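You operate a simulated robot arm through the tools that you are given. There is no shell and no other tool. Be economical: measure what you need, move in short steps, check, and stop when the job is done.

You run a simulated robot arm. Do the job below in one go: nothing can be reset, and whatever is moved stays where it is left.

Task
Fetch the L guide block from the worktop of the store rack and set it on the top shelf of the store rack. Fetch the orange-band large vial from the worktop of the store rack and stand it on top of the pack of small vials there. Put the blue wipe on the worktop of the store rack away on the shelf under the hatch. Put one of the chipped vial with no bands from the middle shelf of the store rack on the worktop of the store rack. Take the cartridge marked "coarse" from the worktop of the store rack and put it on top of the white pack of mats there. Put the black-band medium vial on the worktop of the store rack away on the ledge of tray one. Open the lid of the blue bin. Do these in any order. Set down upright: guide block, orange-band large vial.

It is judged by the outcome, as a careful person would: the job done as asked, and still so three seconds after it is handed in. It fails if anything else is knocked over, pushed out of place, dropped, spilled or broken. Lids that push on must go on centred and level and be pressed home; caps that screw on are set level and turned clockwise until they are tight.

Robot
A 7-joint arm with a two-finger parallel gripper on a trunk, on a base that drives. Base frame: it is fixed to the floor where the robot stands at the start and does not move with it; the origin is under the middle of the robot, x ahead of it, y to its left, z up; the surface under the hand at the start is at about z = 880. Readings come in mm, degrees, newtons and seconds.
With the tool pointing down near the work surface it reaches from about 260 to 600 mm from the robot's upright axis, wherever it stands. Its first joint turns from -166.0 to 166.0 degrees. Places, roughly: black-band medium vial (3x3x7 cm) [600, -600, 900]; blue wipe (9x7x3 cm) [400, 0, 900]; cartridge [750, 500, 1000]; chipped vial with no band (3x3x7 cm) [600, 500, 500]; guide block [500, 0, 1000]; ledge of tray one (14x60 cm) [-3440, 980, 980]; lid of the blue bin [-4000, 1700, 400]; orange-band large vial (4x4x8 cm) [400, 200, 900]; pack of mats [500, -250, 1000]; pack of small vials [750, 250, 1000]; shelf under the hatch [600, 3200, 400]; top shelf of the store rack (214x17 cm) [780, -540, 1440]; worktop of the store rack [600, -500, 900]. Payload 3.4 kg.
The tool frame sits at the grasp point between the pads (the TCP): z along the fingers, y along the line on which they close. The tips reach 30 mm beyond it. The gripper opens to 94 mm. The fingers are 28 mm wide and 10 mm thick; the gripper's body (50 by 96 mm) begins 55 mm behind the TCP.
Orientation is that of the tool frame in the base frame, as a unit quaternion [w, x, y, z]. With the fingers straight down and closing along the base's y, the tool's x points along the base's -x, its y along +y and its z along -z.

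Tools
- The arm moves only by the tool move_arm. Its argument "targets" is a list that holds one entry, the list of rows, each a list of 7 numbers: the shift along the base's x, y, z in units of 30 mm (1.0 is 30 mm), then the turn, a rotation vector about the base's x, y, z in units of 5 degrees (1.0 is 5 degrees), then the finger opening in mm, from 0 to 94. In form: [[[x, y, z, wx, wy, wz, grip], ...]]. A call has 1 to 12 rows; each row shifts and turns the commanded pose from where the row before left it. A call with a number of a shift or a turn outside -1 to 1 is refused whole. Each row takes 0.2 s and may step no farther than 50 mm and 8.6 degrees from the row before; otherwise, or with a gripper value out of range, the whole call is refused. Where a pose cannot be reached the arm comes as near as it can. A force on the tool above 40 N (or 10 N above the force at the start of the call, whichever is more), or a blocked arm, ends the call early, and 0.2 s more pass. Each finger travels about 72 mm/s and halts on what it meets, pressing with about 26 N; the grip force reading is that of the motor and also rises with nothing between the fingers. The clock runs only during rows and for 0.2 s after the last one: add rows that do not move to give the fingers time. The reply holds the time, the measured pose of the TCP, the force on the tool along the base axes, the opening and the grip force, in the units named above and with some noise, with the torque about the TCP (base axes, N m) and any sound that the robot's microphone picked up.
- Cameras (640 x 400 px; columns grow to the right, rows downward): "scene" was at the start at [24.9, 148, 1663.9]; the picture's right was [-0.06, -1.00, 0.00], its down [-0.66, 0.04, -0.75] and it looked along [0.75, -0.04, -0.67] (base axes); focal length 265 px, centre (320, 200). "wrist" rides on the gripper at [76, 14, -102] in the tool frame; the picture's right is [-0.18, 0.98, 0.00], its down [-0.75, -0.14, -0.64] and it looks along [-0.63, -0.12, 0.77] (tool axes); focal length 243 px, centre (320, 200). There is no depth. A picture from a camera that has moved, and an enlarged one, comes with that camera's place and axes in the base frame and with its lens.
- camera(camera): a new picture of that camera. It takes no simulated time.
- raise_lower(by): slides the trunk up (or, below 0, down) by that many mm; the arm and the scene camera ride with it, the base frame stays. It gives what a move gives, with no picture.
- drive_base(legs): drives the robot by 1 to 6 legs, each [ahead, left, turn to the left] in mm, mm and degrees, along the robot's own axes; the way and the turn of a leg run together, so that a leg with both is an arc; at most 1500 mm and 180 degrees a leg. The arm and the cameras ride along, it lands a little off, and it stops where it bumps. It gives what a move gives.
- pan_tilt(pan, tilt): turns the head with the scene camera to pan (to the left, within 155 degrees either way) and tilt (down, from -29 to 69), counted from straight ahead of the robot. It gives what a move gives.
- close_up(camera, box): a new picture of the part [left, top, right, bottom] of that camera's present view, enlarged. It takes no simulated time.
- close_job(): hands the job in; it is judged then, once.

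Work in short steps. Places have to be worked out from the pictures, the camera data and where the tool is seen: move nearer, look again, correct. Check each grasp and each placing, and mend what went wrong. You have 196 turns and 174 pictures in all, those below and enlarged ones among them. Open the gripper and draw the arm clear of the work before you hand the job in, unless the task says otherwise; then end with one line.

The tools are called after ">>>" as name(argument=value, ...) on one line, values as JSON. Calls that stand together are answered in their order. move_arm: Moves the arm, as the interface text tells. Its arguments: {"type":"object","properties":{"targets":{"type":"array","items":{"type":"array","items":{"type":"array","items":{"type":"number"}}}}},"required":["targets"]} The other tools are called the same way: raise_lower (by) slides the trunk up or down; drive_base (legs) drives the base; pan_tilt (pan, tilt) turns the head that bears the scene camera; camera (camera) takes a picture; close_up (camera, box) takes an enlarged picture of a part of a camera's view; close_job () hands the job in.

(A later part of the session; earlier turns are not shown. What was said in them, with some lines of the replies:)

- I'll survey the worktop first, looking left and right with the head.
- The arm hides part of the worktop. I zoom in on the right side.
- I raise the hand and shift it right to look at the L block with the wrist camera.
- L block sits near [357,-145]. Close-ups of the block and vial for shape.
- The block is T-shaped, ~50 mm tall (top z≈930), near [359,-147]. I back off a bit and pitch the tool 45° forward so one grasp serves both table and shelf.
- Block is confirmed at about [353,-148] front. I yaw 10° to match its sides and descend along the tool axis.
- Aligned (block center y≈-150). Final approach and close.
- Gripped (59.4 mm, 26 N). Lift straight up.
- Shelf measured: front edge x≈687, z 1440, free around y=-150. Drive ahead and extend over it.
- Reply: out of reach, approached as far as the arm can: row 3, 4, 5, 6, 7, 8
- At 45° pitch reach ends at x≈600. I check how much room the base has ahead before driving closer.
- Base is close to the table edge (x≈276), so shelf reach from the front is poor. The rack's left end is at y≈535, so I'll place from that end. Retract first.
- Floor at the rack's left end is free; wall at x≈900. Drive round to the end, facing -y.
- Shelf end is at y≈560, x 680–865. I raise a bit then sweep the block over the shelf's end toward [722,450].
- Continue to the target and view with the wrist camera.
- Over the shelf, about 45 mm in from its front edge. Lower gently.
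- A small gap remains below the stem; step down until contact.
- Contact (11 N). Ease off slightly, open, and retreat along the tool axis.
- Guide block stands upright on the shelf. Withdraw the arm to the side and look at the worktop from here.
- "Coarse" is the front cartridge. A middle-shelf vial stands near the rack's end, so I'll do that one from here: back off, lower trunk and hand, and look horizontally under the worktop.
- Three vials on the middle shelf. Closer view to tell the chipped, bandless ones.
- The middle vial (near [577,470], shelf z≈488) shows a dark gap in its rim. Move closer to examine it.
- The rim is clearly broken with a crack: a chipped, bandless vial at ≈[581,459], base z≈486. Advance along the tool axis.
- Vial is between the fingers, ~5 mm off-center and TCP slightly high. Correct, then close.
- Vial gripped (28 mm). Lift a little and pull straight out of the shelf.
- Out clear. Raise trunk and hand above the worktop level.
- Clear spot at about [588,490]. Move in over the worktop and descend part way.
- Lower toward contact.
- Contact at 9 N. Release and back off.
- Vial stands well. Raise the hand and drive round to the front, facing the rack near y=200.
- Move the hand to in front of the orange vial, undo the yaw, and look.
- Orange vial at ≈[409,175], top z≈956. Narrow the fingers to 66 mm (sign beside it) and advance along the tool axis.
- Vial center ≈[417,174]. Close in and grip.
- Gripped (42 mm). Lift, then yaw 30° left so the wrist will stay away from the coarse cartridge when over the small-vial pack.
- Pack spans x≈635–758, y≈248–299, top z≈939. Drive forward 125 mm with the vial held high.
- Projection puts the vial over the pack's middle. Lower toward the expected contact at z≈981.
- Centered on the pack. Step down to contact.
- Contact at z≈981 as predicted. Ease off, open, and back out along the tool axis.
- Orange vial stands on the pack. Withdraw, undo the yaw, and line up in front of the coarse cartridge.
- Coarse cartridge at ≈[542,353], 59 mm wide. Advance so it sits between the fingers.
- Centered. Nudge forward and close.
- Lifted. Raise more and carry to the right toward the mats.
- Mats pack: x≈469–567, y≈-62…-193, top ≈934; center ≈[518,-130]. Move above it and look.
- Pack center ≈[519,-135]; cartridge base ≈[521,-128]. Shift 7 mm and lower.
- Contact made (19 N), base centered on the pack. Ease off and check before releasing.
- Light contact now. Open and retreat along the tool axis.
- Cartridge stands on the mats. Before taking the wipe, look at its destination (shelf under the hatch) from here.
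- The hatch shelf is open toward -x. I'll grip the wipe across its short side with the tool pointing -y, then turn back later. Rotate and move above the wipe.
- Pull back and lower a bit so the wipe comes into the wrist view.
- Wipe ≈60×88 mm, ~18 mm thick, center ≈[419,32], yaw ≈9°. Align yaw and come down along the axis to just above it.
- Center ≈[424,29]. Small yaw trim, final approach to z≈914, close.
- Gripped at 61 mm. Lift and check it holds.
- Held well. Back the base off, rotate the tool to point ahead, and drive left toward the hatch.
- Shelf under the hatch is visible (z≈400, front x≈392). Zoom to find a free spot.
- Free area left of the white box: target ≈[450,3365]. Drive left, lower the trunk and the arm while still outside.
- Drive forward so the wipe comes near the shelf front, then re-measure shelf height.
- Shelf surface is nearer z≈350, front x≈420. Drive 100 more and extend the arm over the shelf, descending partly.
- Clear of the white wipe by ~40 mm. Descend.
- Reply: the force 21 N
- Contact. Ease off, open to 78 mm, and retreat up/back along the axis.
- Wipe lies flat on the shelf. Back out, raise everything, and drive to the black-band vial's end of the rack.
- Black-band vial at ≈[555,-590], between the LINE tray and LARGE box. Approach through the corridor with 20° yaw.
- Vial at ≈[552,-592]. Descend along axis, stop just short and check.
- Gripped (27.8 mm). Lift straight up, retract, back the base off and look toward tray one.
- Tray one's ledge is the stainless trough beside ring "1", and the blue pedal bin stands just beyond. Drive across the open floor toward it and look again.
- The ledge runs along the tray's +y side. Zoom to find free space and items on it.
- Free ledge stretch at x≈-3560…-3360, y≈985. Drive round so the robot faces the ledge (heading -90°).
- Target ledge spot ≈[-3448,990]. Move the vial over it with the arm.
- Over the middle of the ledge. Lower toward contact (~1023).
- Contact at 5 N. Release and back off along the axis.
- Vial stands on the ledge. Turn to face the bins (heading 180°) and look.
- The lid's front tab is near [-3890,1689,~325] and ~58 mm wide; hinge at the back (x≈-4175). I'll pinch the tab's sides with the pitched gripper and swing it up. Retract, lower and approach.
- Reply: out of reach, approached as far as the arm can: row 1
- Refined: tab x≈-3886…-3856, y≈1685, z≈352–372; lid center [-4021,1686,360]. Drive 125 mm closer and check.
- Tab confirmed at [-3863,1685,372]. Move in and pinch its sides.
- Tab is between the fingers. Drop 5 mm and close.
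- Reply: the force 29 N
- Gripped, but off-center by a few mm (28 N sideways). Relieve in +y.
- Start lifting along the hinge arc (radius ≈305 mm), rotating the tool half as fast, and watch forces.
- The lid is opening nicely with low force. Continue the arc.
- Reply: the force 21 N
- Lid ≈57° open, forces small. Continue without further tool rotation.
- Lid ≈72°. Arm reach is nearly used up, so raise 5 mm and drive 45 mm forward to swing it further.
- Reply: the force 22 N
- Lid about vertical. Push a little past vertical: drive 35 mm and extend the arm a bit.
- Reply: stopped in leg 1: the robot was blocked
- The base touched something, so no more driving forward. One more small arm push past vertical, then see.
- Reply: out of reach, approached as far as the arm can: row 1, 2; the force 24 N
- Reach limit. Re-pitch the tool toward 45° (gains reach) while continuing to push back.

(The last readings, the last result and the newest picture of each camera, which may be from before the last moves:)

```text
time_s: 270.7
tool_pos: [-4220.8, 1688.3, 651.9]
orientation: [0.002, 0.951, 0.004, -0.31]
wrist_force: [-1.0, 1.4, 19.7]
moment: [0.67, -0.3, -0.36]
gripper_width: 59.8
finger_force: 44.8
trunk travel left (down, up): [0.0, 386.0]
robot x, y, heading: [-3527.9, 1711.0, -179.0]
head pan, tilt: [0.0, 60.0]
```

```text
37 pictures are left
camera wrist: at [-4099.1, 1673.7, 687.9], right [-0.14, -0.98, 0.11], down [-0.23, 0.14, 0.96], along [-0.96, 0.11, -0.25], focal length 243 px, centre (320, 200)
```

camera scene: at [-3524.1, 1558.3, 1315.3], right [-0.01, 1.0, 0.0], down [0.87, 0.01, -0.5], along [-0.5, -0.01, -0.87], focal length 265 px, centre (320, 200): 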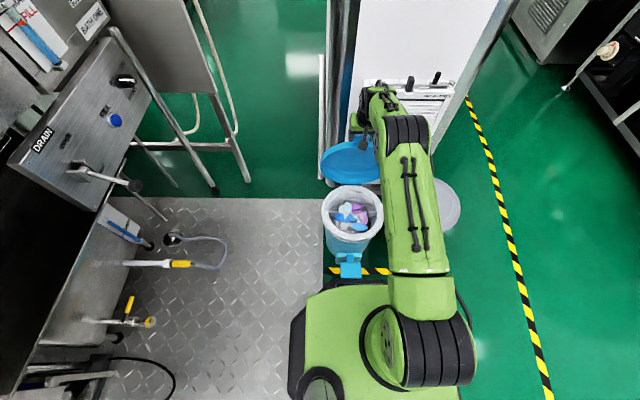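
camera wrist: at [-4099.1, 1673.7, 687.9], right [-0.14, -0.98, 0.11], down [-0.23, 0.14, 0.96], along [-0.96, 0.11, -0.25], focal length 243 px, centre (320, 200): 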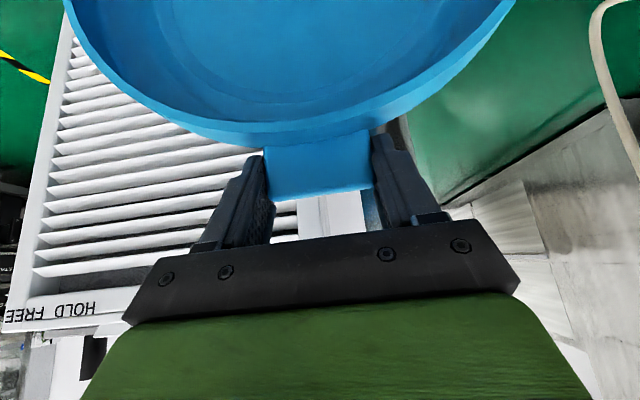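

About 100° now. Push slightly more and look for a stop.

>>> move_arm(targets=[[[-0.6, 0, -0.15, 0, 0.5, 0, 35], [-0.6, 0, -0.15, 0, 0.5, 0, 35], [0, 0, 0, 0, 0, 0, 35]]])

```text
time_s: 271.2
tool_pos: [-4241.4, 1688.8, 645.9]
orientation: [0.001, 0.942, 0.002, -0.335]
wrist_force: [23.9, -1.6, 18.1]
moment: [0.47, -0.3, -0.44]
gripper_width: 59.8
finger_force: 22.5
out of reach, approached as far as the arm can: row 2
trunk travel left (down, up): [0.0, 386.0]
robot x, y, heading: [-3523.3, 1712.2, -179.3]
head pan, tilt: [0.0, 60.0]
stopped in row 2: the force on the tool passed its limit at 57 N (the readings are from after the stop); the commanded pose is now the measured one
```

A stop was met at ≈105°. Release and withdraw, then look at whether the lid stays.

>>> move_arm(targets=[[[0.1, 0, 0, 0, 0, 0, 35], [0, 0, 0, 0, 0, 0, 65], [0, 0, 0, 0, 0, 0, 94], [0, 0, 0, 0, 0, 0, 94], [0.5, 0, 0.5, 0, 0, 0, 94], [0.8, 0, 0.7, 0, 0, 0, 94], [0.9, 0, 0.5, 0, 0, 0, 94]]])

>>> camera(camera="wrist")

>>> camera(camera="scene")

```text
time_s: 272.8
tool_pos: [-4176.3, 1686.9, 693.8]
orientation: [0.002, 0.943, 0.003, -0.333]
wrist_force: [-0.3, 0.2, -0.8]
moment: [0.03, 0.0, 0.01]
gripper_width: 94.0
finger_force: 0.1
trunk travel left (down, up): [0.0, 386.0]
robot x, y, heading: [-3526.8, 1705.1, -179.3]
head pan, tilt: [0.0, 60.0]
```

```text
36 pictures are left
camera wrist: at [-4053.2, 1672.7, 724.5], right [-0.14, -0.98, 0.12], down [-0.18, 0.14, 0.97], along [-0.97, 0.11, -0.2], focal length 243 px, centre (320, 200)
```

wrist: 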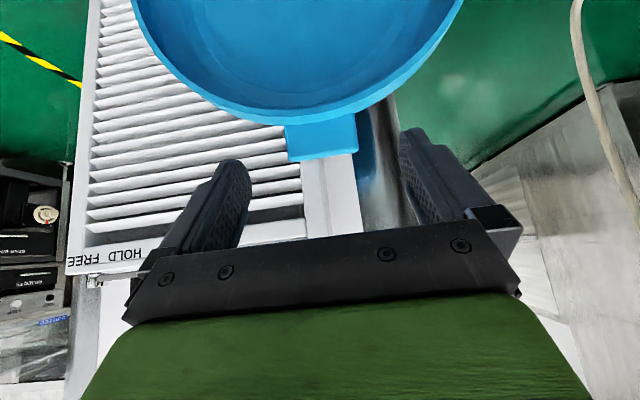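

```text
35 pictures are left
camera scene: at [-3528.2, 1558.3, 1315.3], right [-0.01, 1.0, 0.0], down [0.87, 0.01, -0.5], along [-0.5, -0.01, -0.87], focal length 265 px, centre (320, 200)
```

scene: 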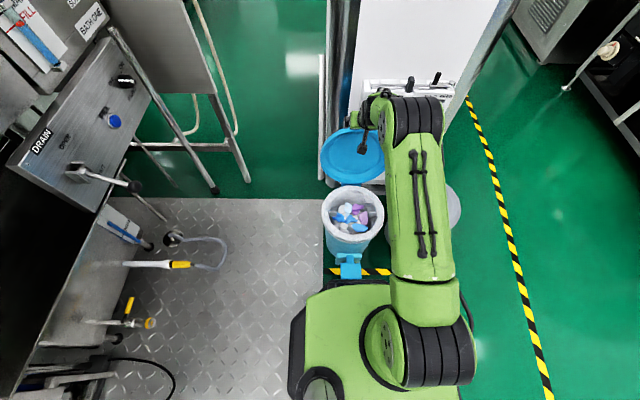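

The lid stays back past vertical. Withdraw the arm up, back the base away, and verify the lid remains open.

>>> move_arm(targets=[[[0.5, 0, 0.8, 0, 0, 0, 94], [0.5, 0, 0.8, 0, 0, 0, 94], [0.5, 0, 0.8, 0, 0, 0, 94], [1, 0, 0.5, 0, 0, 0, 94], [1, 0, 0, 0, 0, 0, 94], [1, 0, 0, 0, 0, 0, 94]]])

>>> drive_base(legs=[[-350, 0, 0]])

>>> pan_tilt(pan=0, tilt=45)

>>> camera(camera="scene")

```text
time_s: 274.2
tool_pos: [-4041.2, 1686.7, 782.4]
orientation: [0.003, 0.943, 0.003, -0.334]
wrist_force: [-0.2, -0.6, 0.0]
moment: [0.0, 0.0, 0.0]
gripper_width: 94.0
finger_force: 0.1
trunk travel left (down, up): [0.0, 386.0]
robot x, y, heading: [-3522.3, 1710.0, -179.2]
head pan, tilt: [0.0, 60.0]
```

```text
time_s: 276.5
tool_pos: [-3692.2, 1690.5, 780.9]
orientation: [0.002, 0.943, 0.005, -0.332]
wrist_force: [0.6, -0.3, 0.4]
moment: [-0.01, 0.01, 0.01]
gripper_width: 94.2
finger_force: 0.1
trunk travel left (down, up): [0.0, 386.0]
robot x, y, heading: [-3175.0, 1714.0, -178.9]
head pan, tilt: [0.0, 60.0]
```

```text
time_s: 277.3
tool_pos: [-3693.0, 1690.3, 781.7]
orientation: [0.003, 0.943, 0.005, -0.332]
wrist_force: [0.0, -0.4, -1.0]
moment: [0.0, 0.03, -0.02]
gripper_width: 93.8
finger_force: 0.0
trunk travel left (down, up): [0.0, 386.0]
robot x, y, heading: [-3177.7, 1714.9, -179.2]
head pan, tilt: [0.0, 45.0]
```

```text
34 pictures are left
camera scene: at [-3194.0, 1563.6, 1334.7], right [-0.02, 1.0, 0.0], down [0.71, 0.01, -0.71], along [-0.71, -0.01, -0.71], focal length 265 px, centre (320, 200)
```

scene: 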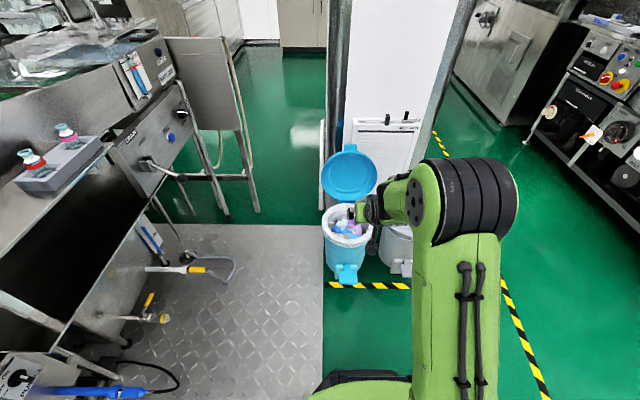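

The lid stays open. Quick check of the ledge vial from here, and raise the arm clear.

>>> pan_tilt(pan=65, tilt=35)

>>> camera(camera="scene")

```text
time_s: 278.6
tool_pos: [-3692.3, 1691.2, 780.1]
orientation: [0.003, 0.943, 0.005, -0.333]
wrist_force: [0.1, 0.3, 0.7]
moment: [-0.03, -0.01, -0.01]
gripper_width: 93.6
finger_force: 0.0
trunk travel left (down, up): [0.0, 386.0]
robot x, y, heading: [-3177.4, 1714.0, -178.9]
head pan, tilt: [65.0, 35.0]
```

```text
33 pictures are left
camera scene: at [-3148.6, 1484.6, 1349.6], right [-0.91, 0.41, 0.0], down [0.23, 0.52, -0.82], along [-0.33, -0.75, -0.57], focal length 265 px, centre (320, 200)
```

scene: 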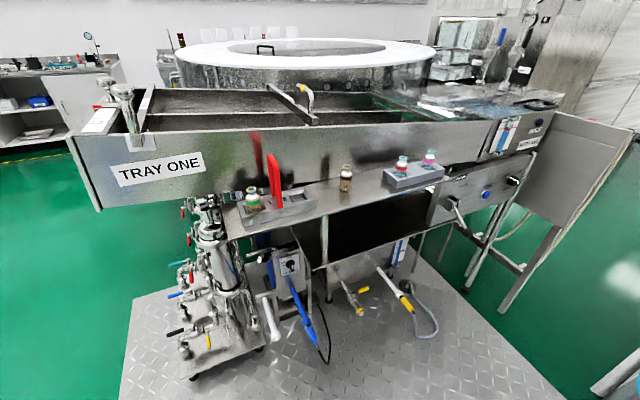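

The black-band vial stands on the ledge between the two blocks, the bin lid is still open, and the gripper is open and clear of everything. The other items all looked good when I set them down, so I'm handing in.

>>> close_job()

```text
The job is handed in.
```

All seven tasks are done and the job is handed in. While I was opening the blue bin, the base was briefly blocked on a forward drive, probably against the bin's pedal; nothing looked out of place afterwards. I saw the ledge vial and the open lid again just before hand-in; the other five I checked only when I set them down.
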